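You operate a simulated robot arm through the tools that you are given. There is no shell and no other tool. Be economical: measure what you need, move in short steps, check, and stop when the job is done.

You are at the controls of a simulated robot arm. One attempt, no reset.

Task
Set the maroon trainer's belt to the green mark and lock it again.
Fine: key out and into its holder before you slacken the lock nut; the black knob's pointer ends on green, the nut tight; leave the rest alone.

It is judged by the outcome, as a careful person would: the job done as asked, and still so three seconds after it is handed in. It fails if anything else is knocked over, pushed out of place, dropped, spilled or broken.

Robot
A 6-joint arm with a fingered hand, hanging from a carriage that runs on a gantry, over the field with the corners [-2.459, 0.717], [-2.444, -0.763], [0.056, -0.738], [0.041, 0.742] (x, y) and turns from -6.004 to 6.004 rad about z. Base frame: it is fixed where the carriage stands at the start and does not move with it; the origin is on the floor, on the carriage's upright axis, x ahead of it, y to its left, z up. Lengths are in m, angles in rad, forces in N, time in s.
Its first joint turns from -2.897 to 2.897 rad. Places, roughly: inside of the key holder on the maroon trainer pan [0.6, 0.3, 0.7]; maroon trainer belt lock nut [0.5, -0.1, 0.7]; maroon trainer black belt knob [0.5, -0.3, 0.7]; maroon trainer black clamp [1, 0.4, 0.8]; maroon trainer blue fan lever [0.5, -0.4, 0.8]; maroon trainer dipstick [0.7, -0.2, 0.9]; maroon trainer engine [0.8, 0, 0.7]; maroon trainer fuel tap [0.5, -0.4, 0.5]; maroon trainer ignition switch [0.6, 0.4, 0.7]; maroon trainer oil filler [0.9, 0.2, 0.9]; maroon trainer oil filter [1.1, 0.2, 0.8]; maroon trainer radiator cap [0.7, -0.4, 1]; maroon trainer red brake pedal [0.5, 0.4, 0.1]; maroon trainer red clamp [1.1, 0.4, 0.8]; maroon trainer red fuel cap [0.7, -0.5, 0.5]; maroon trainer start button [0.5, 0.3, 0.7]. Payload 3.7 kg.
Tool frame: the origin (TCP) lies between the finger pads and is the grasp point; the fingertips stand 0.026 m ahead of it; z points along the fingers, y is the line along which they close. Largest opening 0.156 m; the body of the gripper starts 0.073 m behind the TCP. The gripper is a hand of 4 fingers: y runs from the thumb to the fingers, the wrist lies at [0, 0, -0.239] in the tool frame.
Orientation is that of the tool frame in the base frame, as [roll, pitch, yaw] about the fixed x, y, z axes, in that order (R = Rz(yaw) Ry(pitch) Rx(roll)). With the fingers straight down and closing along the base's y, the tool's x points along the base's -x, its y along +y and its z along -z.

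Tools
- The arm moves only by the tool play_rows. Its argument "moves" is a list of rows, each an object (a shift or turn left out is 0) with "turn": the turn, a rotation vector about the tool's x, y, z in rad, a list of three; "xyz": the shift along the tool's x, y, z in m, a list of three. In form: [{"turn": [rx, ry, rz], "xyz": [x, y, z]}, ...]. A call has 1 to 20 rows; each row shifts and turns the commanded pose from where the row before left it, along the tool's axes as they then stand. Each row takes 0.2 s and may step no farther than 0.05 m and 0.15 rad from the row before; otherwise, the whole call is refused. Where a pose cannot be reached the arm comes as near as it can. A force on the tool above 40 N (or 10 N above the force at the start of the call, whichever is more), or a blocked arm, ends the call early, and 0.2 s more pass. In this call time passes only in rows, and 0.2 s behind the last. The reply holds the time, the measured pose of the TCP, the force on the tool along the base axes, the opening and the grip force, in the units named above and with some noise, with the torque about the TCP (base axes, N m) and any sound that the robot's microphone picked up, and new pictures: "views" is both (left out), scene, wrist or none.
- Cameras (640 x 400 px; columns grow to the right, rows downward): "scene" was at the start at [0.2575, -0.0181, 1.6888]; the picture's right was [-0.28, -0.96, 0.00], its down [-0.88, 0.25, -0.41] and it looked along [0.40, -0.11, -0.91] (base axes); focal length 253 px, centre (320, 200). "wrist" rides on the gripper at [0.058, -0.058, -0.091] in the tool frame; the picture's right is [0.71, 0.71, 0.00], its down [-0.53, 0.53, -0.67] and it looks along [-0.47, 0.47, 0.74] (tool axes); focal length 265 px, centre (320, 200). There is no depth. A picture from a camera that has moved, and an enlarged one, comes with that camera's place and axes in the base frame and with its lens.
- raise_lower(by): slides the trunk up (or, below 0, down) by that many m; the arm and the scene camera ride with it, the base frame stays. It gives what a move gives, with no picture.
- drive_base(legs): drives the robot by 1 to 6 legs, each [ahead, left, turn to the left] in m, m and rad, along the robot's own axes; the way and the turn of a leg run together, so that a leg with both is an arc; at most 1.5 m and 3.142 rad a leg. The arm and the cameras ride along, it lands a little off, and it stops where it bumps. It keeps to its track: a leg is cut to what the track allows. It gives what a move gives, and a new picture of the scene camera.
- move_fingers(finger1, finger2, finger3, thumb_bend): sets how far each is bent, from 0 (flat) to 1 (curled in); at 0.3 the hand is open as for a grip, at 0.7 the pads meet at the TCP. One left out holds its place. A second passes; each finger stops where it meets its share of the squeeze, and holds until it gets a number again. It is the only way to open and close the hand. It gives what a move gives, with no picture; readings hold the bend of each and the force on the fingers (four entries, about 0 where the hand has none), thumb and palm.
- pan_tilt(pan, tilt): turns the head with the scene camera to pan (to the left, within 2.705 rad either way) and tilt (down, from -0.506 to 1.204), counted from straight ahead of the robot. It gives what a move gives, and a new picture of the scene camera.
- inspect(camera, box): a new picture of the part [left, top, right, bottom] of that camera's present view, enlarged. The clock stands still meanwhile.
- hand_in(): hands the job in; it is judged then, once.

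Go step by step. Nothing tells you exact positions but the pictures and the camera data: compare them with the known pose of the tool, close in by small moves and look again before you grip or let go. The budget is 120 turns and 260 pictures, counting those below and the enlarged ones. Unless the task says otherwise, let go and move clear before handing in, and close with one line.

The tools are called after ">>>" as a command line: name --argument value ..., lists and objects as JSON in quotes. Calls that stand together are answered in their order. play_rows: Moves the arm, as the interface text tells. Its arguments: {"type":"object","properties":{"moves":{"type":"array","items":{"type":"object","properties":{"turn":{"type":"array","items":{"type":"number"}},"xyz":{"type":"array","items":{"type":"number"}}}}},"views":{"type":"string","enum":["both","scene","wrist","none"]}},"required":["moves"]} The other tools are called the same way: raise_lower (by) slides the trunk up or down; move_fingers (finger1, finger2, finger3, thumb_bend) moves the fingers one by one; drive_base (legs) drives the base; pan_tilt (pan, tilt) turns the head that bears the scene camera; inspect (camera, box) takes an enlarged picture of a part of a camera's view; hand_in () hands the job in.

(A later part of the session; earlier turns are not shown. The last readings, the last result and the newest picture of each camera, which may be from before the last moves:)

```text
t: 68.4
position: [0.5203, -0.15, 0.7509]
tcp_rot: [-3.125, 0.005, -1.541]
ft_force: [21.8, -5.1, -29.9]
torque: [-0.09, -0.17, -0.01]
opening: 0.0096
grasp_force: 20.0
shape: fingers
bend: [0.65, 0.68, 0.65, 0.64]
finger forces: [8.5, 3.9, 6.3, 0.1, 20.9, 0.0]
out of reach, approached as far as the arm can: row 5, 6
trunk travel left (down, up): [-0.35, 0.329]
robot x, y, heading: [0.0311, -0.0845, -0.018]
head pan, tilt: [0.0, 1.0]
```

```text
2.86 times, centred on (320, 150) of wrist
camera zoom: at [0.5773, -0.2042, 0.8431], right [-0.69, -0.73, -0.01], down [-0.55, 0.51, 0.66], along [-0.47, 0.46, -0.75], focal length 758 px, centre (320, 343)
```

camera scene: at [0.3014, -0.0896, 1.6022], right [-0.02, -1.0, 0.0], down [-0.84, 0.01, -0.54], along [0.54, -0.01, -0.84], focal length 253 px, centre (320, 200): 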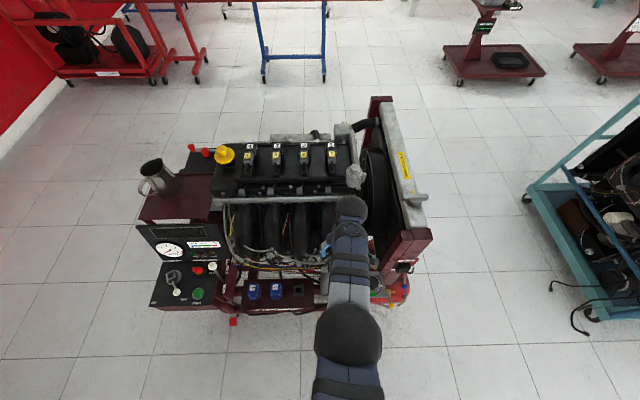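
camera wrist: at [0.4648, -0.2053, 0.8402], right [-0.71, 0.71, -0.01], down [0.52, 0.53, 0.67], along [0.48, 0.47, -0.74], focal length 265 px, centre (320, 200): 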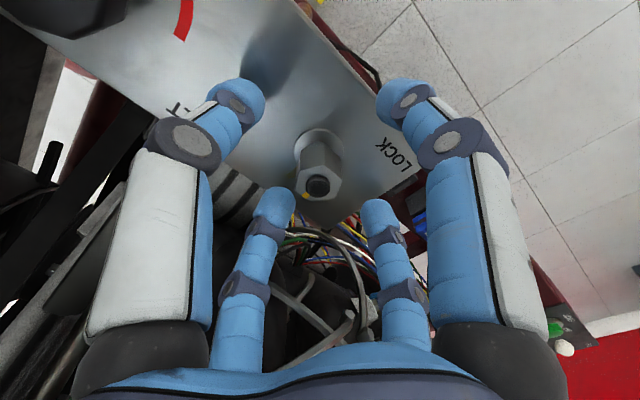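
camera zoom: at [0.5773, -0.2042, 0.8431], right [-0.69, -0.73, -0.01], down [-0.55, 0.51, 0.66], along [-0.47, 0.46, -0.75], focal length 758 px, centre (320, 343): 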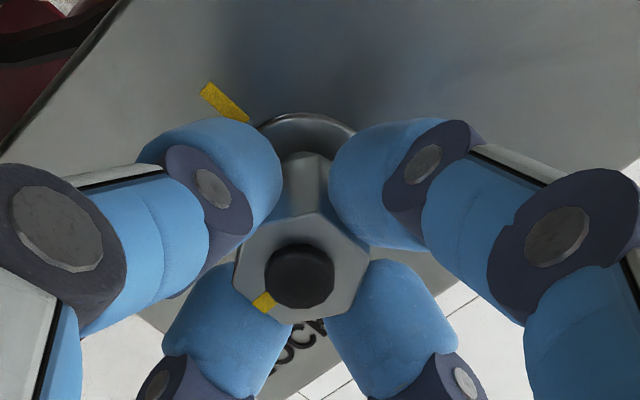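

The nut is turned about 90° off its mark. I'll release it, rise, turn the hand back, and head to the knob.

>>> move_fingers --finger1 0.57 --finger2 0.57 --finger3 0.57 --thumb_bend 0.57

>>> raise_lower --by 0.07

>>> play_rows --moves '[{"turn": [0, 0, 0.14]}, {"turn": [0, 0, 0.14]}, {"turn": [0, 0, 0.14]}, {"turn": [0, 0, 0.14]}, {"turn": [0, 0, 0.14]}, {"turn": [0, 0, 0.14], "xyz": [0, -0.01, 0]}, {"turn": [0, 0, 0.14], "xyz": [0, -0.02, 0]}, {"turn": [0, 0, 0.14], "xyz": [0, -0.02, 0]}]' --views "wrist"

```text
t: 69.4
position: [0.5159, -0.1475, 0.7498]
tcp_rot: [-3.13, 0.005, -1.544]
ft_force: [-1.0, -0.2, -0.2]
torque: [0.0, -0.01, -0.01]
opening: 0.0335
grasp_force: 0.0
shape: fingers
bend: [0.56, 0.56, 0.56, 0.56]
finger forces: [0.0, 0.0, 0.1, 0.0, 0.0, 0.0]
trunk travel left (down, up): [-0.35, 0.329]
robot x, y, heading: [0.0315, -0.083, -0.016]
head pan, tilt: [0.0, 1.0]
```

```text
t: 70.5
position: [0.5156, -0.1478, 0.8197]
tcp_rot: [-3.129, 0.006, -1.542]
ft_force: [-0.4, -0.2, 0.3]
torque: [0.03, 0.01, 0.0]
opening: 0.0333
grasp_force: 0.0
shape: fingers
bend: [0.56, 0.56, 0.56, 0.56]
finger forces: [0.1, 0.0, 0.0, 0.0, 0.1, 0.0]
trunk travel left (down, up): [-0.42, 0.259]
robot x, y, heading: [0.0321, -0.0858, -0.014]
head pan, tilt: [0.0, 1.0]
```

```text
t: 72.2
position: [0.5412, -0.1814, 0.8146]
tcp_rot: [3.136, 0.005, -2.66]
ft_force: [-16.5, 4.2, 1.0]
torque: [-0.08, -0.48, 0.62]
opening: 0.0334
grasp_force: 7.9
shape: fingers
bend: [0.56, 0.56, 0.61, 0.56]
finger forces: [0.1, 0.1, 15.9, 0.0, 0.0, 0.0]
trunk travel left (down, up): [-0.42, 0.259]
robot x, y, heading: [0.0298, -0.0825, -0.015]
head pan, tilt: [0.0, 1.0]
camera wrist: at [0.517, -0.2595, 0.9077], right [-0.95, 0.3, 0.0], down [0.22, 0.7, 0.67], along [0.2, 0.64, -0.74], focal length 265 px, centre (320, 200)
```

wrist: 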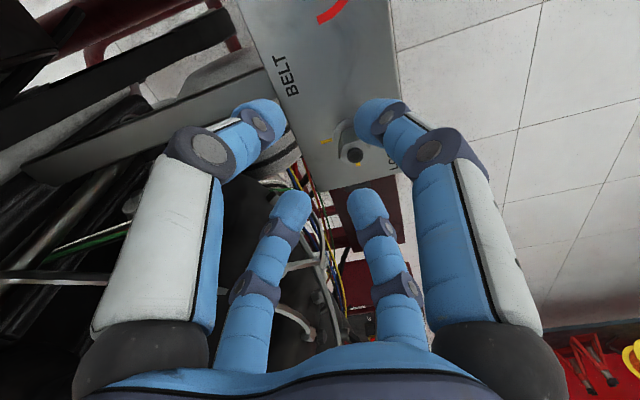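

Finger3 is pressing on the intake; backing off toward −x at once.

>>> play_rows --moves '[{"xyz": [0.0266, 0.0139, 0]}, {"xyz": [0.009, 0.0046, 0]}]' --views "none"

>>> drive_base --legs '[[0, -0.08, 0]]'

>>> play_rows --moves '[{"turn": [0, 0, 0.14]}, {"turn": [0, 0, 0.14]}, {"turn": [0, 0, 0.1]}, {"turn": [0, 0, 0.1]}]' --views "wrist"

>>> inspect --camera "wrist" --box '[140, 40, 400, 240]'

```text
t: 72.8
position: [0.509, -0.1842, 0.8187]
tcp_rot: [3.141, 0.012, -2.664]
ft_force: [0.5, -0.2, 0.3]
torque: [-0.01, 0.01, -0.04]
opening: 0.0336
grasp_force: 0.2
shape: fingers
bend: [0.56, 0.56, 0.56, 0.56]
finger forces: [0.0, 0.0, 0.0, 0.0, 0.0, 0.0]
trunk travel left (down, up): [-0.42, 0.259]
robot x, y, heading: [0.0344, -0.0825, -0.018]
head pan, tilt: [0.0, 1.0]
```

```text
t: 73.9
position: [0.5064, -0.2626, 0.8184]
tcp_rot: [3.141, 0.012, -2.661]
ft_force: [0.0, -0.1, 0.4]
torque: [-0.03, 0.02, 0.03]
opening: 0.0336
grasp_force: 0.1
shape: fingers
bend: [0.56, 0.56, 0.56, 0.56]
finger forces: [0.0, 0.1, 0.0, 0.0, 0.0, 0.1]
trunk travel left (down, up): [-0.42, 0.259]
robot x, y, heading: [0.0301, -0.1594, -0.012]
head pan, tilt: [0.0, 1.0]
camera scene: at [0.2998, -0.1692, 1.5822], right [-0.02, -1.0, 0.0], down [-0.84, 0.01, -0.54], along [0.54, -0.01, -0.84], focal length 253 px, centre (320, 200)
```

scene: 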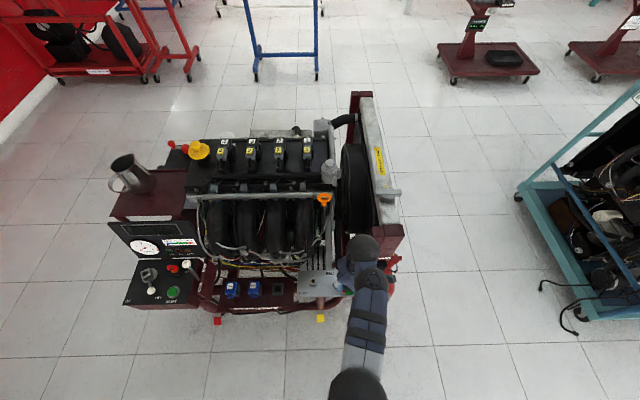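

```text
t: 74.9
position: [0.5064, -0.2627, 0.8195]
tcp_rot: [3.137, 0.013, 3.14]
ft_force: [0.4, -0.2, 0.7]
torque: [0.03, -0.02, 0.01]
opening: 0.0334
grasp_force: 0.1
shape: fingers
bend: [0.56, 0.56, 0.56, 0.56]
finger forces: [0.0, 0.0, 0.0, 0.0, 0.0, 0.0]
trunk travel left (down, up): [-0.42, 0.259]
robot x, y, heading: [0.03, -0.1599, -0.013]
head pan, tilt: [0.0, 1.0]
camera wrist: at [0.4473, -0.3208, 0.9103], right [-0.71, 0.71, 0.0], down [0.52, 0.52, 0.68], along [0.48, 0.48, -0.74], focal length 265 px, centre (320, 200)
```

wrist: 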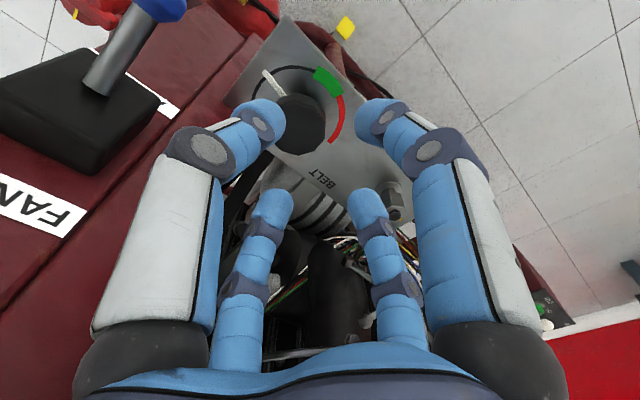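

```text
2.00 times, centred on (270, 140) of wrist
camera zoom: at [0.4473, -0.3208, 0.9103], right [-0.71, 0.71, 0.0], down [0.52, 0.52, 0.68], along [0.48, 0.48, -0.74], focal length 531 px, centre (420, 320)
```

zoom: 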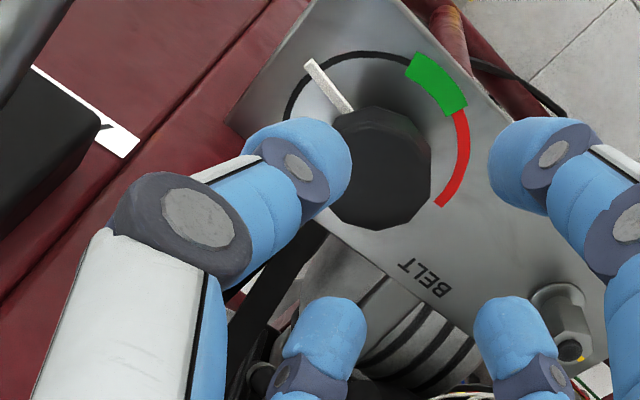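

The pointer is at about 269° (−y) and green is centred near 176° (−x), so the knob needs about 92° clockwise from above. The blue fan lever's knob is near (0.494, −0.35, 0.80), so I'll start with the hand turned 45° clockwise, which keeps it away from that lever.

>>> play_rows --moves '[{"xyz": [0, 0, -0.015]}, {"xyz": [-0.006, -0.003, -0.015]}, {"turn": [0, 0, 0.131]}, {"turn": [0, 0, 0.131]}, {"turn": [0, 0, 0.131]}, {"turn": [0, 0, 0.131]}, {"turn": [0, 0, 0.131]}, {"turn": [0, 0, 0.13]}]' --views "none"

>>> raise_lower --by -0.06

>>> play_rows --moves '[{"xyz": [0, 0, 0]}]' --views "both"

>>> inspect --camera "scene" --box '[290, 200, 450, 320]'

```text
t: 76.7
position: [0.5128, -0.2672, 0.8487]
tcp_rot: [3.129, 0.005, 2.352]
ft_force: [0.2, 0.0, -0.7]
torque: [-0.03, 0.03, -0.02]
opening: 0.0335
grasp_force: 0.0
shape: fingers
bend: [0.56, 0.56, 0.56, 0.56]
finger forces: [0.0, 0.0, 0.0, 0.0, 0.0, 0.0]
trunk travel left (down, up): [-0.42, 0.259]
robot x, y, heading: [0.0298, -0.1688, -0.015]
head pan, tilt: [0.0, 1.0]
```

```text
t: 77.7
position: [0.5121, -0.2667, 0.7874]
tcp_rot: [3.13, 0.006, 2.356]
ft_force: [-0.2, 0.2, 0.7]
torque: [-0.02, -0.02, 0.01]
opening: 0.0337
grasp_force: 0.0
shape: fingers
bend: [0.56, 0.56, 0.56, 0.56]
finger forces: [0.0, 0.0, 0.0, 0.1, 0.1, 0.0]
trunk travel left (down, up): [-0.36, 0.319]
robot x, y, heading: [0.0312, -0.1603, -0.015]
head pan, tilt: [0.0, 1.0]
```

```text
t: 78.1
position: [0.5129, -0.2663, 0.7891]
tcp_rot: [3.13, 0.006, 2.356]
ft_force: [-0.6, -0.1, 0.1]
torque: [0.02, 0.0, -0.03]
opening: 0.0335
grasp_force: 0.1
shape: fingers
bend: [0.56, 0.56, 0.56, 0.56]
finger forces: [0.0, 0.0, 0.1, 0.0, 0.0, 0.0]
trunk travel left (down, up): [-0.36, 0.319]
robot x, y, heading: [0.0312, -0.1602, -0.017]
head pan, tilt: [0.0, 1.0]
camera scene: at [0.2998, -0.1692, 1.5222], right [-0.02, -1.0, 0.0], down [-0.84, 0.01, -0.54], along [0.54, -0.01, -0.84], focal length 253 px, centre (320, 200)
camera wrist: at [0.4293, -0.2661, 0.88], right [0.0, 1.0, 0.01], down [0.74, 0.0, 0.68], along [0.68, 0.0, -0.74], focal length 265 px, centre (320, 200)
```

scene: 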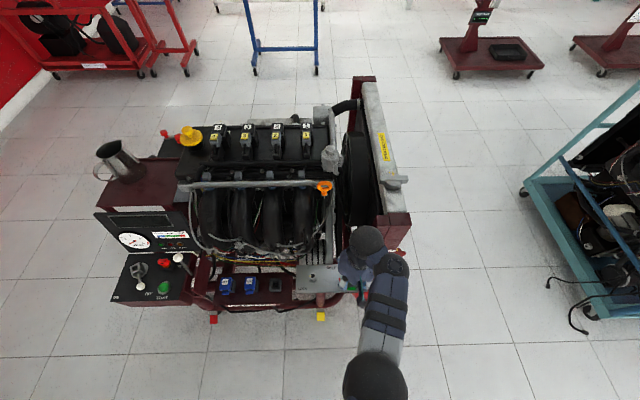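
wrist: 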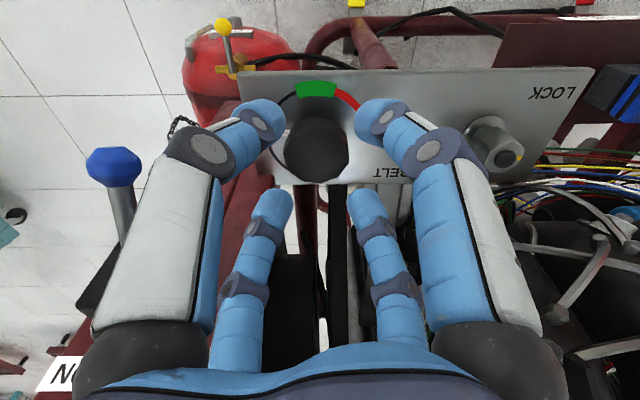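

```text
3.33 times, centred on (370, 260) of scene
camera zoom: at [0.2998, -0.1692, 1.5222], right [-0.02, -1.0, 0.0], down [-0.84, 0.01, -0.54], along [0.54, -0.01, -0.84], focal length 844 px, centre (153, 0)
```

zoom: 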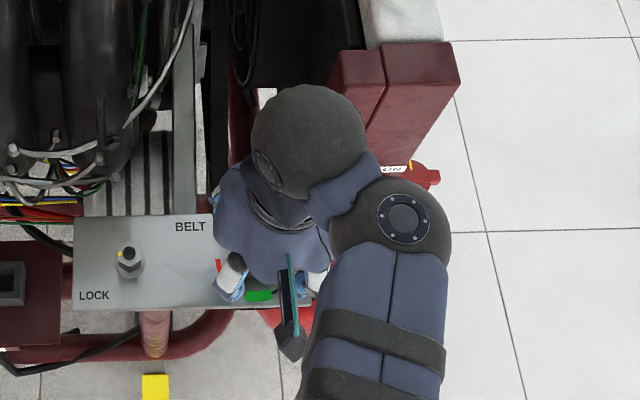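

Knob centre is about (0.526, −0.268). I'll open enough for its 52 mm diameter, shift over it, and lower with the trunk.

>>> move_fingers --finger1 0.4 --finger2 0.4 --finger3 0.4 --thumb_bend 0.4

>>> play_rows --moves '[{"xyz": [-0.0105, 0.0085, 0]}]' --views "none"

>>> raise_lower --by -0.028

>>> inspect --camera "wrist" --box '[200, 60, 440, 240]'

```text
t: 79.1
position: [0.5096, -0.2658, 0.7878]
tcp_rot: [3.129, 0.003, 2.356]
ft_force: [-7.6, 1.8, -0.9]
torque: [0.05, -0.02, -0.28]
opening: 0.0791
grasp_force: 3.5
shape: fingers
bend: [0.4, 0.4, 0.44, 0.4]
finger forces: [0.0, 0.1, 7.5, 0.0, 0.1, 0.0]
trunk travel left (down, up): [-0.36, 0.319]
robot x, y, heading: [0.0277, -0.1653, -0.018]
head pan, tilt: [0.0, 1.0]
```

```text
t: 79.5
position: [0.5186, -0.2682, 0.7857]
tcp_rot: [3.139, -0.003, 2.353]
ft_force: [-30.2, -0.5, 5.5]
torque: [-0.26, -1.11, -1.39]
opening: 0.0787
grasp_force: 15.0
shape: fingers
bend: [0.4, 0.4, 0.49, 0.4]
finger forces: [0.0, 0.0, 30.5, 0.1, 0.0, 0.1]
trunk travel left (down, up): [-0.36, 0.319]
robot x, y, heading: [0.0317, -0.1651, -0.012]
head pan, tilt: [0.0, 1.0]
```

```text
t: 80.2
position: [0.5195, -0.2691, 0.7574]
tcp_rot: [3.137, -0.001, 2.356]
ft_force: [-23.4, -2.5, -1.4]
torque: [0.12, -0.67, -1.18]
opening: 0.0788
grasp_force: 11.9
shape: fingers
bend: [0.4, 0.4, 0.5, 0.4]
finger forces: [0.0, 0.1, 24.0, 0.1, 0.1, 0.0]
trunk travel left (down, up): [-0.332, 0.347]
robot x, y, heading: [0.0288, -0.164, -0.015]
head pan, tilt: [0.0, 1.0]
```

```text
2.22 times, centred on (320, 150) of wrist
camera zoom: at [0.4374, -0.2682, 0.8498], right [0.0, 1.0, 0.0], down [0.74, 0.0, 0.67], along [0.67, 0.0, -0.74], focal length 590 px, centre (320, 311)
```

zoom: 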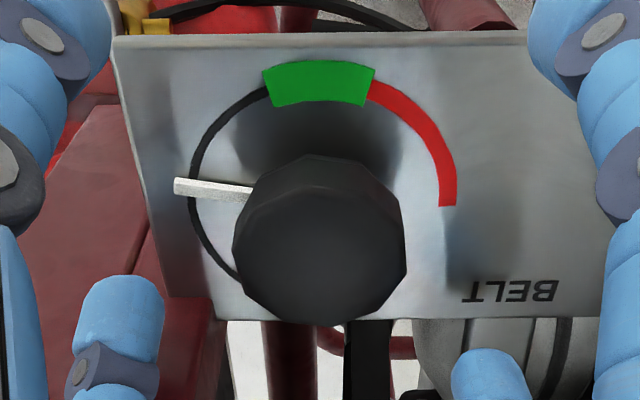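

Finger3 is pressing the maroon column, so I'll rise and curl it right in. Then I'll work the knob with thumb, finger2 and finger1, starting about 25° clockwise from square.

>>> raise_lower --by 0.035

>>> move_fingers --finger3 1.0

>>> play_rows --moves '[{"turn": [0, 0, -0.12]}, {"turn": [0, 0, -0.12]}, {"turn": [0, 0, -0.11]}]' --views "wrist"

```text
t: 81.0
position: [0.5199, -0.2686, 0.7936]
tcp_rot: [3.136, -0.001, 2.356]
ft_force: [-28.6, 0.7, 3.5]
torque: [-0.13, -0.94, -1.22]
opening: 0.0784
grasp_force: 13.4
shape: fingers
bend: [0.4, 0.4, 0.52, 0.4]
finger forces: [0.0, 0.1, 28.6, 0.0, 0.0, 0.0]
trunk travel left (down, up): [-0.367, 0.312]
robot x, y, heading: [0.0284, -0.1617, -0.018]
head pan, tilt: [0.0, 1.0]
```

```text
t: 82.0
position: [0.5268, -0.2656, 0.7943]
tcp_rot: [3.129, 0.002, 2.356]
ft_force: [-3.6, 8.9, 1.3]
torque: [-0.73, -0.27, 0.15]
opening: 0.079
grasp_force: 4.0
shape: fingers
bend: [0.4, 0.4, 1.0, 0.4]
finger forces: [0.0, 0.0, 8.8, 0.0, 0.0, 0.1]
trunk travel left (down, up): [-0.367, 0.312]
robot x, y, heading: [0.0291, -0.1622, -0.017]
head pan, tilt: [0.0, 1.0]
```

```text
t: 82.8
position: [0.5268, -0.2689, 0.7965]
tcp_rot: [3.132, 0.01, 2.707]
ft_force: [0.4, -0.5, -0.5]
torque: [0.0, 0.01, 0.0]
opening: 0.0787
grasp_force: 0.1
shape: fingers
bend: [0.4, 0.4, 1.0, 0.4]
finger forces: [0.0, 0.0, 0.0, 0.0, 0.0, 0.1]
trunk travel left (down, up): [-0.367, 0.312]
robot x, y, heading: [0.0302, -0.1669, -0.012]
head pan, tilt: [0.0, 1.0]
camera wrist: at [0.449, -0.2958, 0.8875], right [-0.34, 0.94, 0.0], down [0.69, 0.25, 0.68], along [0.64, 0.23, -0.74], focal length 265 px, centre (320, 200)
```

wrist: 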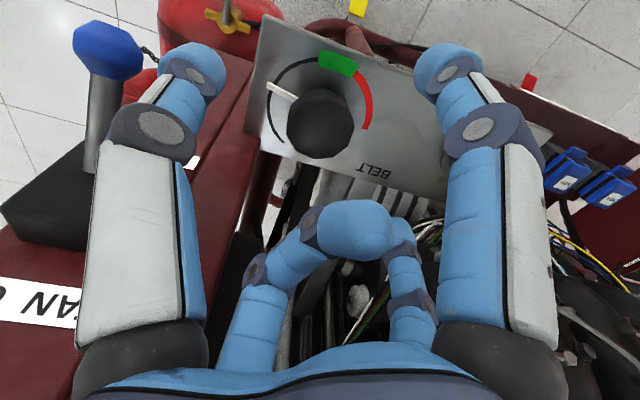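

Finger3 is out of the way and the knob is centred. I'll bring the digits in slightly (to clear the blue fan lever) and lower onto the knob.

>>> move_fingers --finger1 0.46 --finger2 0.46 --thumb_bend 0.47

>>> raise_lower --by -0.03

>>> play_rows --moves '[{"xyz": [0, 0, 0]}]' --views "wrist"

>>> inspect --camera "wrist" --box '[200, 60, 440, 240]'

```text
t: 83.8
position: [0.5267, -0.2673, 0.7966]
tcp_rot: [3.131, 0.009, 2.707]
ft_force: [0.1, 0.2, 0.4]
torque: [0.01, -0.01, 0.04]
opening: 0.0614
grasp_force: 0.1
shape: fingers
bend: [0.46, 0.46, 1.0, 0.47]
finger forces: [0.0, 0.0, 0.0, 0.0, 0.0, 0.0]
trunk travel left (down, up): [-0.367, 0.312]
robot x, y, heading: [0.0292, -0.1621, -0.017]
head pan, tilt: [0.0, 1.0]
```

```text
t: 84.6
position: [0.5275, -0.2676, 0.7659]
tcp_rot: [3.13, 0.009, 2.707]
ft_force: [-0.2, 0.0, -0.8]
torque: [0.0, -0.02, -0.01]
opening: 0.0613
grasp_force: 0.1
shape: fingers
bend: [0.46, 0.46, 1.0, 0.47]
finger forces: [0.0, 0.1, 0.0, 0.0, 0.0, 0.1]
trunk travel left (down, up): [-0.337, 0.342]
robot x, y, heading: [0.028, -0.1637, -0.009]
head pan, tilt: [0.0, 1.0]
```

```text
t: 85.0
position: [0.5282, -0.2667, 0.7671]
tcp_rot: [3.131, 0.008, 2.706]
ft_force: [0.0, 0.5, -0.1]
torque: [-0.01, -0.04, 0.02]
opening: 0.0615
grasp_force: 0.0
shape: fingers
bend: [0.46, 0.46, 1.0, 0.47]
finger forces: [0.1, 0.0, 0.0, 0.1, 0.0, 0.0]
trunk travel left (down, up): [-0.337, 0.342]
robot x, y, heading: [0.0283, -0.1648, -0.019]
head pan, tilt: [0.0, 1.0]
camera wrist: at [0.4489, -0.2954, 0.8575], right [-0.34, 0.94, 0.0], down [0.69, 0.25, 0.68], along [0.64, 0.23, -0.74], focal length 265 px, centre (320, 200)
```

wrist: 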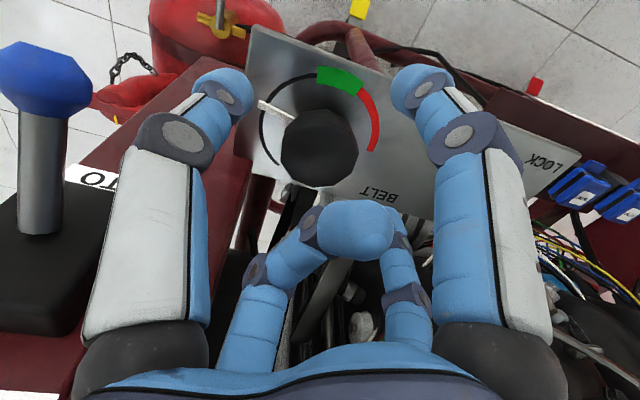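

```text
2.22 times, centred on (320, 150) of wrist
camera zoom: at [0.4489, -0.2954, 0.8575], right [-0.34, 0.94, 0.0], down [0.69, 0.25, 0.68], along [0.64, 0.23, -0.74], focal length 590 px, centre (320, 311)
```

zoom: 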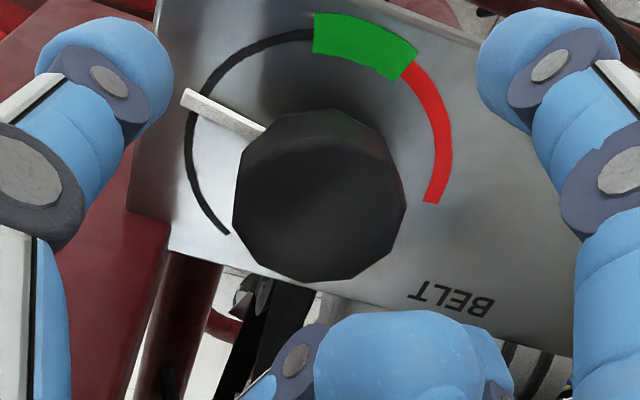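

Centred well and clear of the lever. Lowering 19 mm and closing.

>>> raise_lower --by -0.019

>>> move_fingers --finger2 0.75 --thumb_bend 0.75

>>> inspect --camera "wrist" --box '[160, 40, 480, 240]'

```text
t: 85.6
position: [0.5282, -0.2674, 0.7475]
tcp_rot: [3.13, 0.007, 2.708]
ft_force: [-0.3, -0.5, 0.1]
torque: [-0.04, 0.02, 0.02]
opening: 0.0611
grasp_force: 0.1
shape: fingers
bend: [0.46, 0.46, 1.0, 0.47]
finger forces: [0.0, 0.0, 0.0, 0.0, 0.0, 0.1]
trunk travel left (down, up): [-0.318, 0.361]
robot x, y, heading: [0.0307, -0.1666, -0.016]
head pan, tilt: [0.0, 1.0]
```

```text
t: 86.6
position: [0.5258, -0.2705, 0.747]
tcp_rot: [3.136, 0.008, 2.704]
ft_force: [-4.1, -8.1, 0.9]
torque: [-0.16, 0.09, 0.01]
opening: 0.0455
grasp_force: 14.6
shape: fingers
bend: [0.46, 0.59, 1.0, 0.62]
finger forces: [0.0, 9.9, 0.0, 0.1, 19.1, 0.0]
trunk travel left (down, up): [-0.318, 0.361]
robot x, y, heading: [0.0317, -0.1621, -0.016]
head pan, tilt: [0.0, 1.0]
```

```text
2.00 times, centred on (320, 140) of wrist
camera zoom: at [0.4478, -0.2978, 0.8384], right [-0.34, 0.94, 0.0], down [0.69, 0.25, 0.68], along [0.64, 0.23, -0.74], focal length 531 px, centre (320, 320)
```

zoom: 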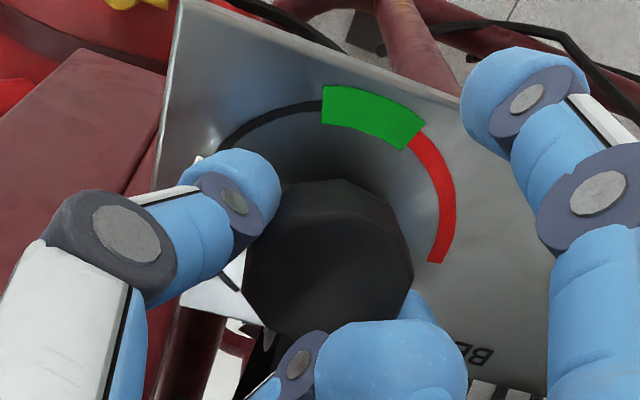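

Gripped by thumb and finger2. Turning clockwise from above in steps.

>>> play_rows --moves '[{"turn": [0, 0, 0.1]}, {"turn": [0, 0, 0.1]}, {"turn": [0, 0, 0.1]}, {"turn": [0, 0, 0.1]}, {"turn": [0, 0, 0.1]}]' --views "none"

>>> inspect --camera "wrist" --box '[160, 40, 480, 240]'

```text
t: 87.8
position: [0.5251, -0.2691, 0.7464]
tcp_rot: [3.13, 0.004, 2.203]
ft_force: [-7.2, -7.1, 7.2]
torque: [-0.14, 0.2, 0.06]
opening: 0.0455
grasp_force: 16.1
shape: fingers
bend: [0.46, 0.6, 1.0, 0.63]
finger forces: [0.0, 10.4, 0.0, 0.1, 21.5, 0.0]
trunk travel left (down, up): [-0.318, 0.361]
robot x, y, heading: [0.0314, -0.1639, -0.012]
head pan, tilt: [0.0, 1.0]
```

```text
2.00 times, centred on (320, 140) of wrist
camera zoom: at [0.4438, -0.2568, 0.8378], right [0.15, 0.99, 0.01], down [0.73, -0.12, 0.68], along [0.67, -0.1, -0.74], focal length 531 px, centre (320, 320)
```

zoom: 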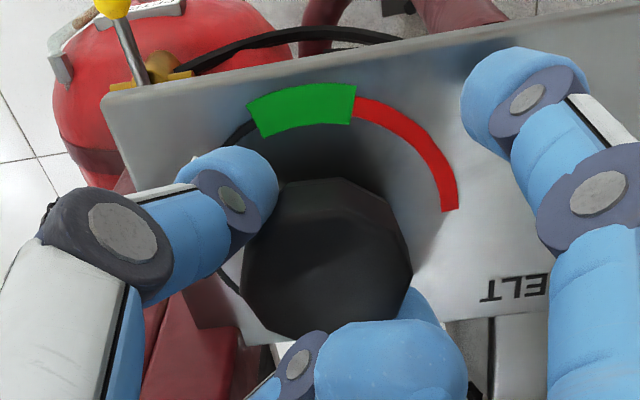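

The knob follows the hand. Continuing.

>>> play_rows --moves '[{"turn": [0, 0, 0.1]}, {"turn": [0, 0, 0.1]}, {"turn": [0, 0, 0.1]}, {"turn": [0, 0, 0.1]}, {"turn": [0, 0, 0.1]}, {"turn": [0, 0, 0.1]}]' --views "none"

>>> inspect --camera "wrist" --box '[160, 40, 480, 240]'

```text
t: 89.2
position: [0.5247, -0.2694, 0.747]
tcp_rot: [3.131, -0.003, 1.605]
ft_force: [-11.2, -2.5, 9.0]
torque: [-0.12, 0.3, 0.04]
opening: 0.0458
grasp_force: 15.9
shape: fingers
bend: [0.46, 0.59, 1.0, 0.63]
finger forces: [0.0, 10.2, 0.0, 0.1, 21.9, 0.0]
trunk travel left (down, up): [-0.318, 0.361]
robot x, y, heading: [0.0323, -0.1639, -0.015]
head pan, tilt: [0.0, 1.0]
```

```text
2.00 times, centred on (320, 140) of wrist
camera zoom: at [0.4641, -0.2124, 0.8381], right [0.68, 0.73, 0.01], down [0.54, -0.51, 0.67], along [0.5, -0.45, -0.74], focal length 531 px, centre (320, 320)
```

zoom: 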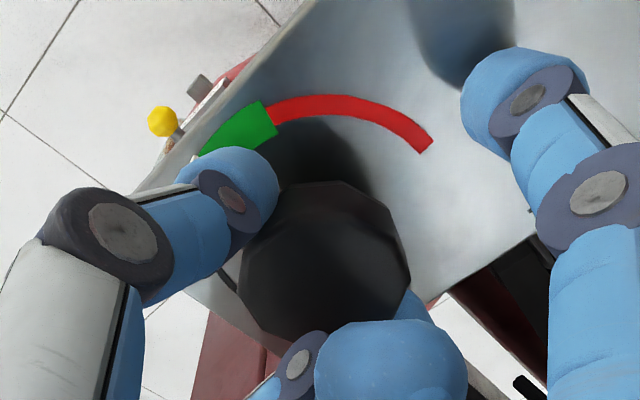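

The pointer should now be at the green's near edge; about 0.45 rad more brings it to the middle.

>>> play_rows --moves '[{"turn": [0, 0, 0.09]}, {"turn": [0, 0, 0.09]}, {"turn": [0, 0, 0.09]}, {"turn": [0, 0, 0.09]}, {"turn": [0, 0, 0.09]}]' --views "none"

>>> inspect --camera "wrist" --box '[160, 40, 480, 240]'

>>> inspect --camera "scene" --box '[290, 220, 410, 310]'

```text
t: 90.4
position: [0.5241, -0.2679, 0.7469]
tcp_rot: [3.136, -0.009, 1.153]
ft_force: [-10.5, 0.2, 5.4]
torque: [-0.04, 0.24, 0.05]
opening: 0.0457
grasp_force: 14.9
shape: fingers
bend: [0.46, 0.59, 1.0, 0.63]
finger forces: [0.0, 10.6, 0.0, 0.0, 20.0, 0.1]
trunk travel left (down, up): [-0.318, 0.361]
robot x, y, heading: [0.0264, -0.1659, -0.018]
head pan, tilt: [0.0, 1.0]
```

```text
2.00 times, centred on (320, 140) of wrist
camera zoom: at [0.4947, -0.1904, 0.8387], right [0.93, 0.36, 0.01], down [0.26, -0.7, 0.67], along [0.25, -0.62, -0.74], focal length 531 px, centre (320, 320)
```

zoom: 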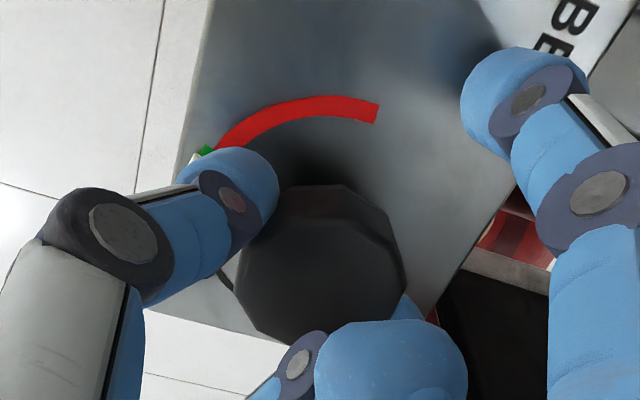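

```text
4.44 times, centred on (350, 265) of scene
camera zoom: at [0.2987, -0.1692, 1.4798], right [-0.02, -1.0, 0.0], down [-0.84, 0.01, -0.54], along [0.54, -0.01, -0.84], focal length 1125 px, centre (187, -89)
```

zoom: 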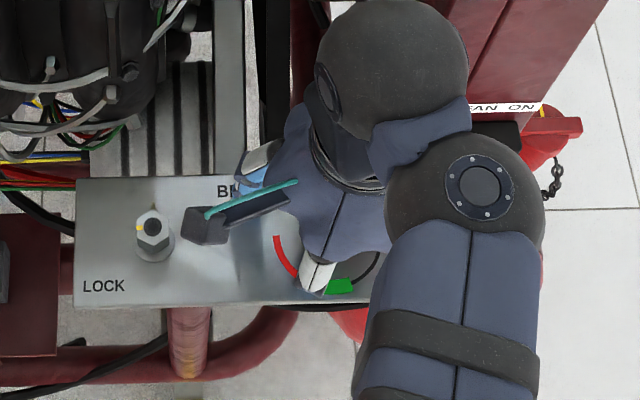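

The pointer tip shows right beside the green. I'll let go, rise, and check it in the open.

>>> move_fingers --finger2 0.46 --thumb_bend 0.46

>>> raise_lower --by 0.05

>>> inspect --camera "wrist" --box '[160, 0, 480, 240]'

```text
t: 91.4
position: [0.5271, -0.2674, 0.7464]
tcp_rot: [3.133, -0.011, 1.156]
ft_force: [0.0, 0.0, 1.0]
torque: [-0.01, -0.02, 0.0]
opening: 0.0624
grasp_force: 0.0
shape: fingers
bend: [0.46, 0.46, 1.0, 0.46]
finger forces: [0.1, 0.0, 0.0, 0.0, 0.1, 0.1]
trunk travel left (down, up): [-0.318, 0.361]
robot x, y, heading: [0.0296, -0.1647, -0.015]
head pan, tilt: [0.0, 1.0]
```

```text
t: 92.4
position: [0.526, -0.2676, 0.7974]
tcp_rot: [3.131, -0.009, 1.156]
ft_force: [0.1, -0.1, 0.0]
torque: [0.01, -0.01, -0.01]
opening: 0.0623
grasp_force: 0.1
shape: fingers
bend: [0.46, 0.46, 1.0, 0.46]
finger forces: [0.0, 0.1, 0.0, 0.0, 0.0, 0.0]
trunk travel left (down, up): [-0.368, 0.311]
robot x, y, heading: [0.0294, -0.1672, -0.011]
head pan, tilt: [0.0, 1.0]
```

```text
1.67 times, centred on (320, 120) of wrist
camera zoom: at [0.4966, -0.1905, 0.8894], right [0.93, 0.36, 0.01], down [0.26, -0.7, 0.67], along [0.25, -0.62, -0.74], focal length 442 px, centre (320, 333)
```

zoom: 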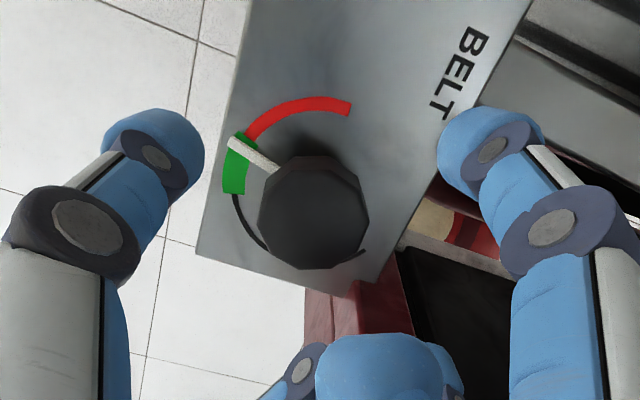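

>>> inspect --camera "wrist" --box '[250, 40, 370, 170]'

>>> inspect --camera "scene" --box '[320, 240, 400, 300]'

```text
3.08 times, centred on (310, 105) of wrist
camera zoom: at [0.4966, -0.1905, 0.8894], right [0.93, 0.36, 0.01], down [0.26, -0.7, 0.67], along [0.25, -0.62, -0.74], focal length 817 px, centre (351, 492)
```

zoom: 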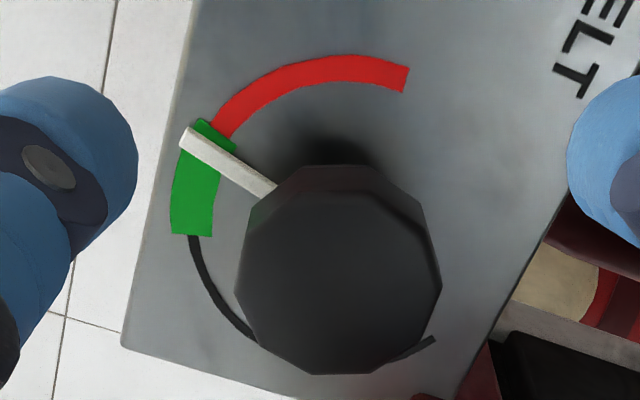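

```text
6.67 times, centred on (360, 270) of scene
camera zoom: at [0.2998, -0.1692, 1.5302], right [-0.02, -1.0, 0.0], down [-0.84, 0.01, -0.54], along [0.54, -0.01, -0.84], focal length 1688 px, centre (53, -267)
```

zoom: 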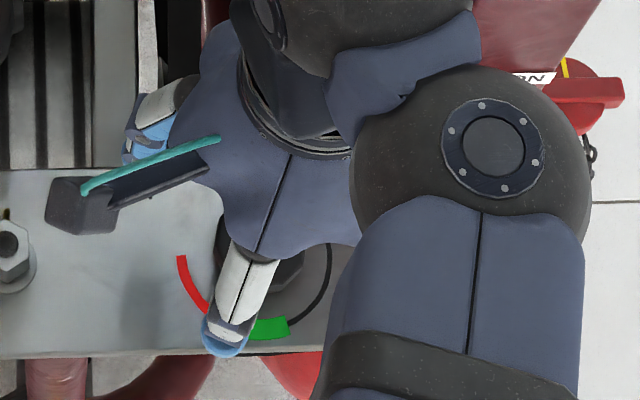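

The pointer is within green but close to the red end, so I'll go back about 0.36 rad to the centre.

>>> raise_lower --by -0.05

>>> move_fingers --finger2 0.75 --thumb_bend 0.75

>>> play_rows --moves '[{"turn": [0, 0, -0.09]}, {"turn": [0, 0, -0.09]}, {"turn": [0, 0, -0.09]}, {"turn": [0, 0, -0.09]}]' --views "none"

>>> move_fingers --finger2 0.46 --thumb_bend 0.46

>>> raise_lower --by 0.05

>>> inspect --camera "wrist" --box '[250, 40, 370, 170]'

```text
t: 93.3
position: [0.5267, -0.2673, 0.7474]
tcp_rot: [3.132, -0.01, 1.157]
ft_force: [-0.9, 0.2, -0.5]
torque: [0.02, 0.0, 0.0]
opening: 0.0624
grasp_force: 0.0
shape: fingers
bend: [0.46, 0.46, 1.0, 0.46]
finger forces: [0.0, 0.1, 0.1, 0.1, 0.0, 0.0]
trunk travel left (down, up): [-0.318, 0.361]
robot x, y, heading: [0.0308, -0.1628, -0.014]
head pan, tilt: [0.0, 1.0]
```

```text
t: 94.3
position: [0.5252, -0.2655, 0.7476]
tcp_rot: [3.133, -0.009, 1.155]
ft_force: [-9.7, 3.7, 5.5]
torque: [0.1, 0.15, -0.02]
opening: 0.0455
grasp_force: 16.2
shape: fingers
bend: [0.46, 0.59, 1.0, 0.62]
finger forces: [0.0, 11.0, 0.1, 0.0, 20.5, 0.0]
trunk travel left (down, up): [-0.318, 0.361]
robot x, y, heading: [0.0293, -0.1646, -0.014]
head pan, tilt: [0.0, 1.0]
```

```text
t: 95.3
position: [0.5254, -0.2665, 0.7472]
tcp_rot: [3.133, -0.005, 1.518]
ft_force: [-12.7, 4.4, 5.6]
torque: [0.07, 0.28, -0.07]
opening: 0.0456
grasp_force: 16.5
shape: fingers
bend: [0.46, 0.6, 1.0, 0.62]
finger forces: [0.0, 10.0, 0.1, 0.1, 23.0, 0.0]
trunk travel left (down, up): [-0.318, 0.361]
robot x, y, heading: [0.0324, -0.1654, -0.011]
head pan, tilt: [0.0, 1.0]
```

```text
t: 96.3
position: [0.5288, -0.2665, 0.7476]
tcp_rot: [3.13, -0.004, 1.516]
ft_force: [-0.9, -0.8, -0.9]
torque: [0.03, -0.01, 0.02]
opening: 0.0623
grasp_force: 0.0
shape: fingers
bend: [0.46, 0.46, 1.0, 0.46]
finger forces: [0.0, 0.1, 0.0, 0.1, 0.0, 0.0]
trunk travel left (down, up): [-0.318, 0.361]
robot x, y, heading: [0.0295, -0.1646, -0.018]
head pan, tilt: [0.0, 1.0]
```

```text
t: 97.2
position: [0.5275, -0.2666, 0.7978]
tcp_rot: [3.13, -0.004, 1.517]
ft_force: [0.2, -0.4, -0.5]
torque: [0.0, 0.03, -0.05]
opening: 0.0625
grasp_force: 0.1
shape: fingers
bend: [0.46, 0.46, 1.0, 0.46]
finger forces: [0.0, 0.1, 0.0, 0.0, 0.1, 0.0]
trunk travel left (down, up): [-0.368, 0.311]
robot x, y, heading: [0.0281, -0.1594, -0.012]
head pan, tilt: [0.0, 1.0]
```

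```text
3.08 times, centred on (310, 105) of wrist
camera zoom: at [0.4724, -0.2059, 0.8894], right [0.74, 0.67, 0.01], down [0.49, -0.56, 0.67], along [0.45, -0.49, -0.74], focal length 817 px, centre (351, 492)
```

zoom: 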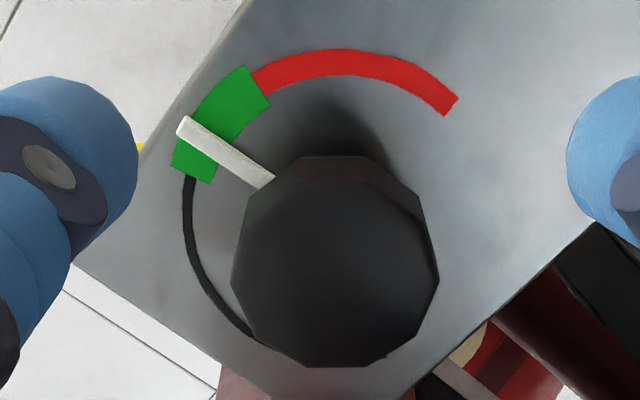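

The pointer now sits near the middle of green. I'll rise, move to the nut while turning the hand back, and check the pointer with the scene camera.

>>> raise_lower --by 0.06

>>> drive_base --legs '[[-0.05, 0.0, 0], [0, 0.12, 0]]'

>>> play_rows --moves '[{"turn": [0, 0, -0.145]}, {"turn": [0, 0, -0.145]}, {"turn": [0, 0, -0.145]}, {"turn": [0, 0, -0.145]}, {"turn": [0, 0, -0.145]}, {"turn": [0, 0, -0.145]}, {"turn": [0, 0, -0.145]}, {"turn": [0, 0, -0.145]}, {"turn": [0, 0, -0.145]}, {"turn": [0, 0, -0.145]}, {"turn": [0, 0, -0.145]}, {"turn": [0, 0, -0.145]}, {"turn": [0, 0, -0.145]}, {"turn": [0, 0, -0.145]}, {"turn": [0, 0, -0.145]}]' --views "both"

>>> inspect --camera "scene" --box '[300, 220, 440, 320]'

```text
t: 98.2
position: [0.5281, -0.2663, 0.8573]
tcp_rot: [3.129, -0.005, 1.518]
ft_force: [0.8, -0.9, -0.2]
torque: [-0.02, 0.02, -0.02]
opening: 0.0622
grasp_force: 0.1
shape: fingers
bend: [0.46, 0.46, 1.0, 0.46]
finger forces: [0.0, 0.1, 0.0, 0.0, 0.0, 0.1]
trunk travel left (down, up): [-0.428, 0.251]
robot x, y, heading: [0.0274, -0.1613, -0.018]
head pan, tilt: [0.0, 1.0]
```

```text
t: 100.0
position: [0.4801, -0.1472, 0.8581]
tcp_rot: [3.13, -0.006, 1.516]
ft_force: [-0.4, 0.9, 0.5]
torque: [0.02, 0.05, -0.01]
opening: 0.0624
grasp_force: 0.2
shape: fingers
bend: [0.46, 0.46, 1.0, 0.46]
finger forces: [0.0, 0.0, 0.0, 0.0, 0.0, 0.1]
trunk travel left (down, up): [-0.428, 0.251]
robot x, y, heading: [-0.0158, -0.0457, -0.016]
head pan, tilt: [0.0, 1.0]
camera scene: at [0.2513, -0.0486, 1.5902], right [-0.01, -1.0, 0.0], down [-0.84, 0.01, -0.54], along [0.54, -0.01, -0.84], focal length 253 px, centre (320, 200)
```

scene: 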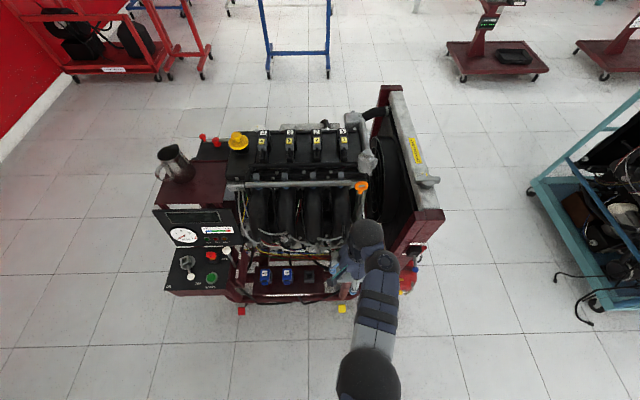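

```text
t: 103.2
position: [0.4809, -0.1472, 0.8577]
tcp_rot: [-3.14, 0.012, -2.589]
ft_force: [-0.4, -0.5, -0.6]
torque: [0.0, 0.05, -0.03]
opening: 0.0626
grasp_force: 0.1
shape: fingers
bend: [0.46, 0.46, 1.0, 0.46]
finger forces: [0.0, 0.1, 0.0, 0.0, 0.0, 0.1]
trunk travel left (down, up): [-0.428, 0.251]
robot x, y, heading: [-0.0194, -0.0397, -0.018]
head pan, tilt: [0.0, 1.0]
camera scene: at [0.2513, -0.0486, 1.5902], right [-0.01, -1.0, 0.0], down [-0.84, 0.01, -0.54], along [0.54, -0.01, -0.84], focal length 253 px, centre (320, 200)
camera wrist: at [0.4604, -0.2264, 0.9489], right [-0.97, 0.23, -0.01], down [0.16, 0.72, 0.67], along [0.16, 0.65, -0.74], focal length 265 px, centre (320, 200)
```

scene: 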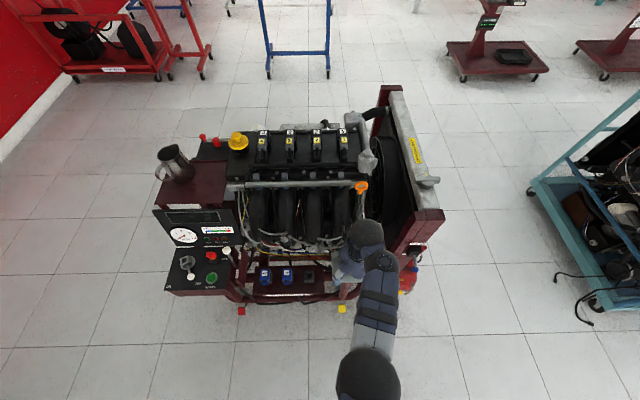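
wrist: 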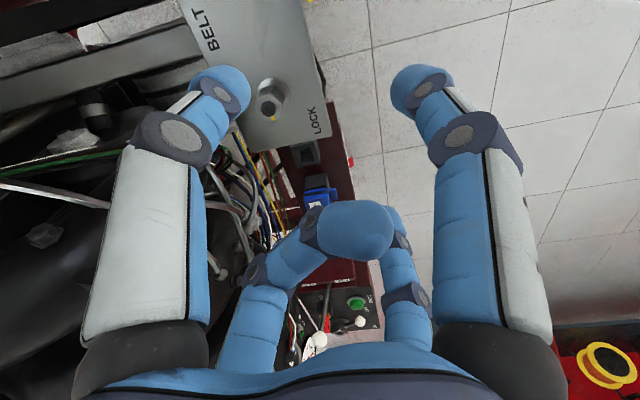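

```text
4.00 times, centred on (370, 270) of scene
camera zoom: at [0.2513, -0.0486, 1.5902], right [-0.01, -1.0, 0.0], down [-0.84, 0.01, -0.54], along [0.54, -0.01, -0.84], focal length 1013 px, centre (120, -80)
```

zoom: 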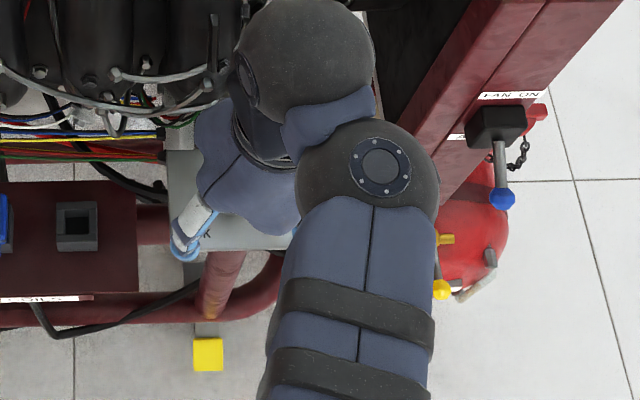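

The arm hides the knob here. I'll slide further left for a clear look before tightening.

>>> drive_base --legs '[[0, 0.3, 0]]'

>>> inspect --camera "scene" --box '[420, 200, 520, 280]'

```text
t: 105.2
position: [0.485, 0.1459, 0.8567]
tcp_rot: [-3.139, 0.012, -2.597]
ft_force: [0.3, -0.6, 0.0]
torque: [-0.02, -0.02, -0.02]
opening: 0.0626
grasp_force: 0.0
shape: fingers
bend: [0.46, 0.46, 1.0, 0.46]
finger forces: [0.1, 0.0, 0.0, 0.0, 0.0, 0.0]
trunk travel left (down, up): [-0.428, 0.251]
robot x, y, heading: [-0.0126, 0.2557, -0.023]
head pan, tilt: [0.0, 1.0]
camera scene: at [0.2566, 0.2455, 1.5902], right [-0.02, -1.0, 0.0], down [-0.84, 0.02, -0.54], along [0.54, -0.01, -0.84], focal length 253 px, centre (320, 200)
```

scene: 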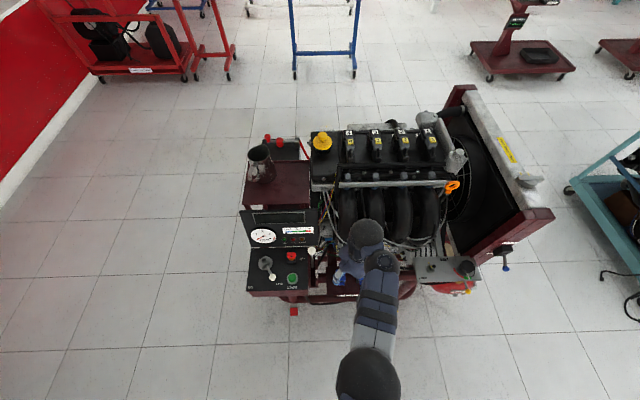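

```text
5.00 times, centred on (470, 240) of scene
camera zoom: at [0.2566, 0.2455, 1.5902], right [-0.02, -1.0, 0.0], down [-0.84, 0.02, -0.54], along [0.54, -0.01, -0.84], focal length 1266 px, centre (-430, 0)
```

zoom: 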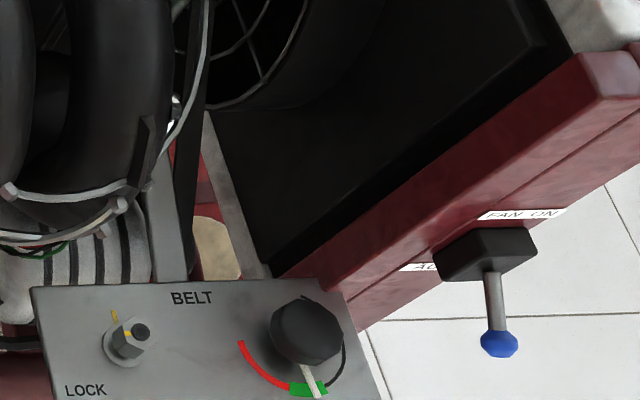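

The pointer sits inside green, near its centre. Now back to the nut, with the hand turned 31° so finger1/finger3 meet flats again.

>>> drive_base --legs '[[0, -0.295, 0], [0.045, 0, 0]]'

>>> move_fingers --finger1 0.56 --finger2 0.56 --finger3 0.58 --thumb_bend 0.56

>>> raise_lower --by -0.06

>>> play_rows --moves '[{"xyz": [0, 0, 0]}]' --views "wrist"

>>> inspect --camera "wrist" --box '[220, 60, 420, 200]'

```text
t: 107.7
position: [0.5255, -0.1486, 0.8584]
tcp_rot: [-3.139, 0.012, -2.593]
ft_force: [-0.8, 0.5, -0.1]
torque: [0.0, 0.02, -0.03]
opening: 0.0625
grasp_force: 0.1
shape: fingers
bend: [0.46, 0.46, 1.0, 0.46]
finger forces: [0.1, 0.0, 0.0, 0.0, 0.0, 0.0]
trunk travel left (down, up): [-0.428, 0.251]
robot x, y, heading: [0.0264, -0.0478, -0.015]
head pan, tilt: [0.0, 1.0]
camera scene: at [0.2967, -0.0495, 1.5902], right [-0.02, -1.0, 0.0], down [-0.84, 0.01, -0.54], along [0.54, -0.01, -0.84], focal length 253 px, centre (320, 200)
```

scene: 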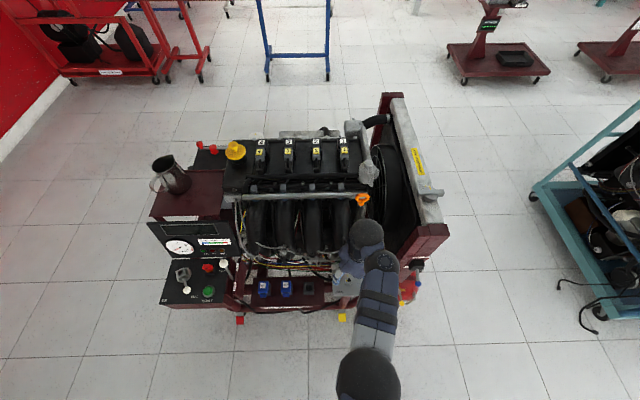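

```text
t: 108.7
position: [0.5258, -0.1479, 0.8581]
tcp_rot: [-3.14, 0.013, -2.593]
ft_force: [-0.2, -0.6, 0.1]
torque: [-0.02, -0.04, -0.03]
opening: 0.0346
grasp_force: 0.1
shape: fingers
bend: [0.56, 0.56, 0.57, 0.56]
finger forces: [0.1, 0.0, 0.0, 0.0, 0.0, 0.0]
trunk travel left (down, up): [-0.428, 0.251]
robot x, y, heading: [0.0315, -0.0434, -0.021]
head pan, tilt: [0.0, 1.0]
```

```text
t: 109.7
position: [0.5263, -0.1495, 0.7974]
tcp_rot: [-3.141, 0.014, -2.593]
ft_force: [-0.4, 0.2, -0.6]
torque: [0.06, -0.02, 0.02]
opening: 0.0343
grasp_force: 0.1
shape: fingers
bend: [0.56, 0.56, 0.57, 0.56]
finger forces: [0.0, 0.0, 0.0, 0.0, 0.0, 0.0]
trunk travel left (down, up): [-0.368, 0.311]
robot x, y, heading: [0.0281, -0.0422, -0.016]
head pan, tilt: [0.0, 1.0]
```

```text
t: 110.1
position: [0.5249, -0.1491, 0.7966]
tcp_rot: [-3.139, 0.014, -2.593]
ft_force: [0.5, 0.1, 0.5]
torque: [0.01, -0.03, -0.02]
opening: 0.0344
grasp_force: 0.1
shape: fingers
bend: [0.56, 0.56, 0.57, 0.56]
finger forces: [0.1, 0.1, 0.0, 0.0, 0.1, 0.0]
trunk travel left (down, up): [-0.368, 0.311]
robot x, y, heading: [0.0286, -0.0441, -0.019]
head pan, tilt: [0.0, 1.0]
camera wrist: at [0.5052, -0.2278, 0.889], right [-0.97, 0.23, -0.01], down [0.17, 0.72, 0.67], along [0.17, 0.65, -0.74], focal length 265 px, centre (320, 200)
```

wrist: 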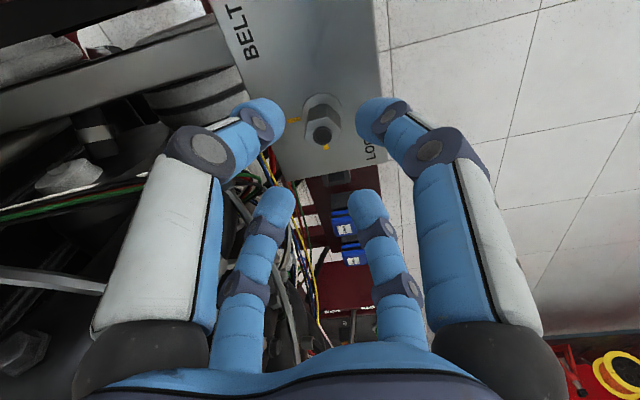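

```text
2.86 times, centred on (320, 130) of wrist
camera zoom: at [0.5052, -0.2278, 0.889], right [-0.97, 0.23, -0.01], down [0.17, 0.72, 0.67], along [0.17, 0.65, -0.74], focal length 758 px, centre (320, 400)
```

zoom: 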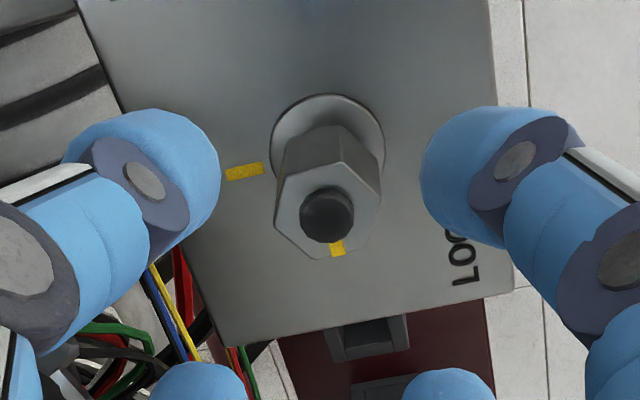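

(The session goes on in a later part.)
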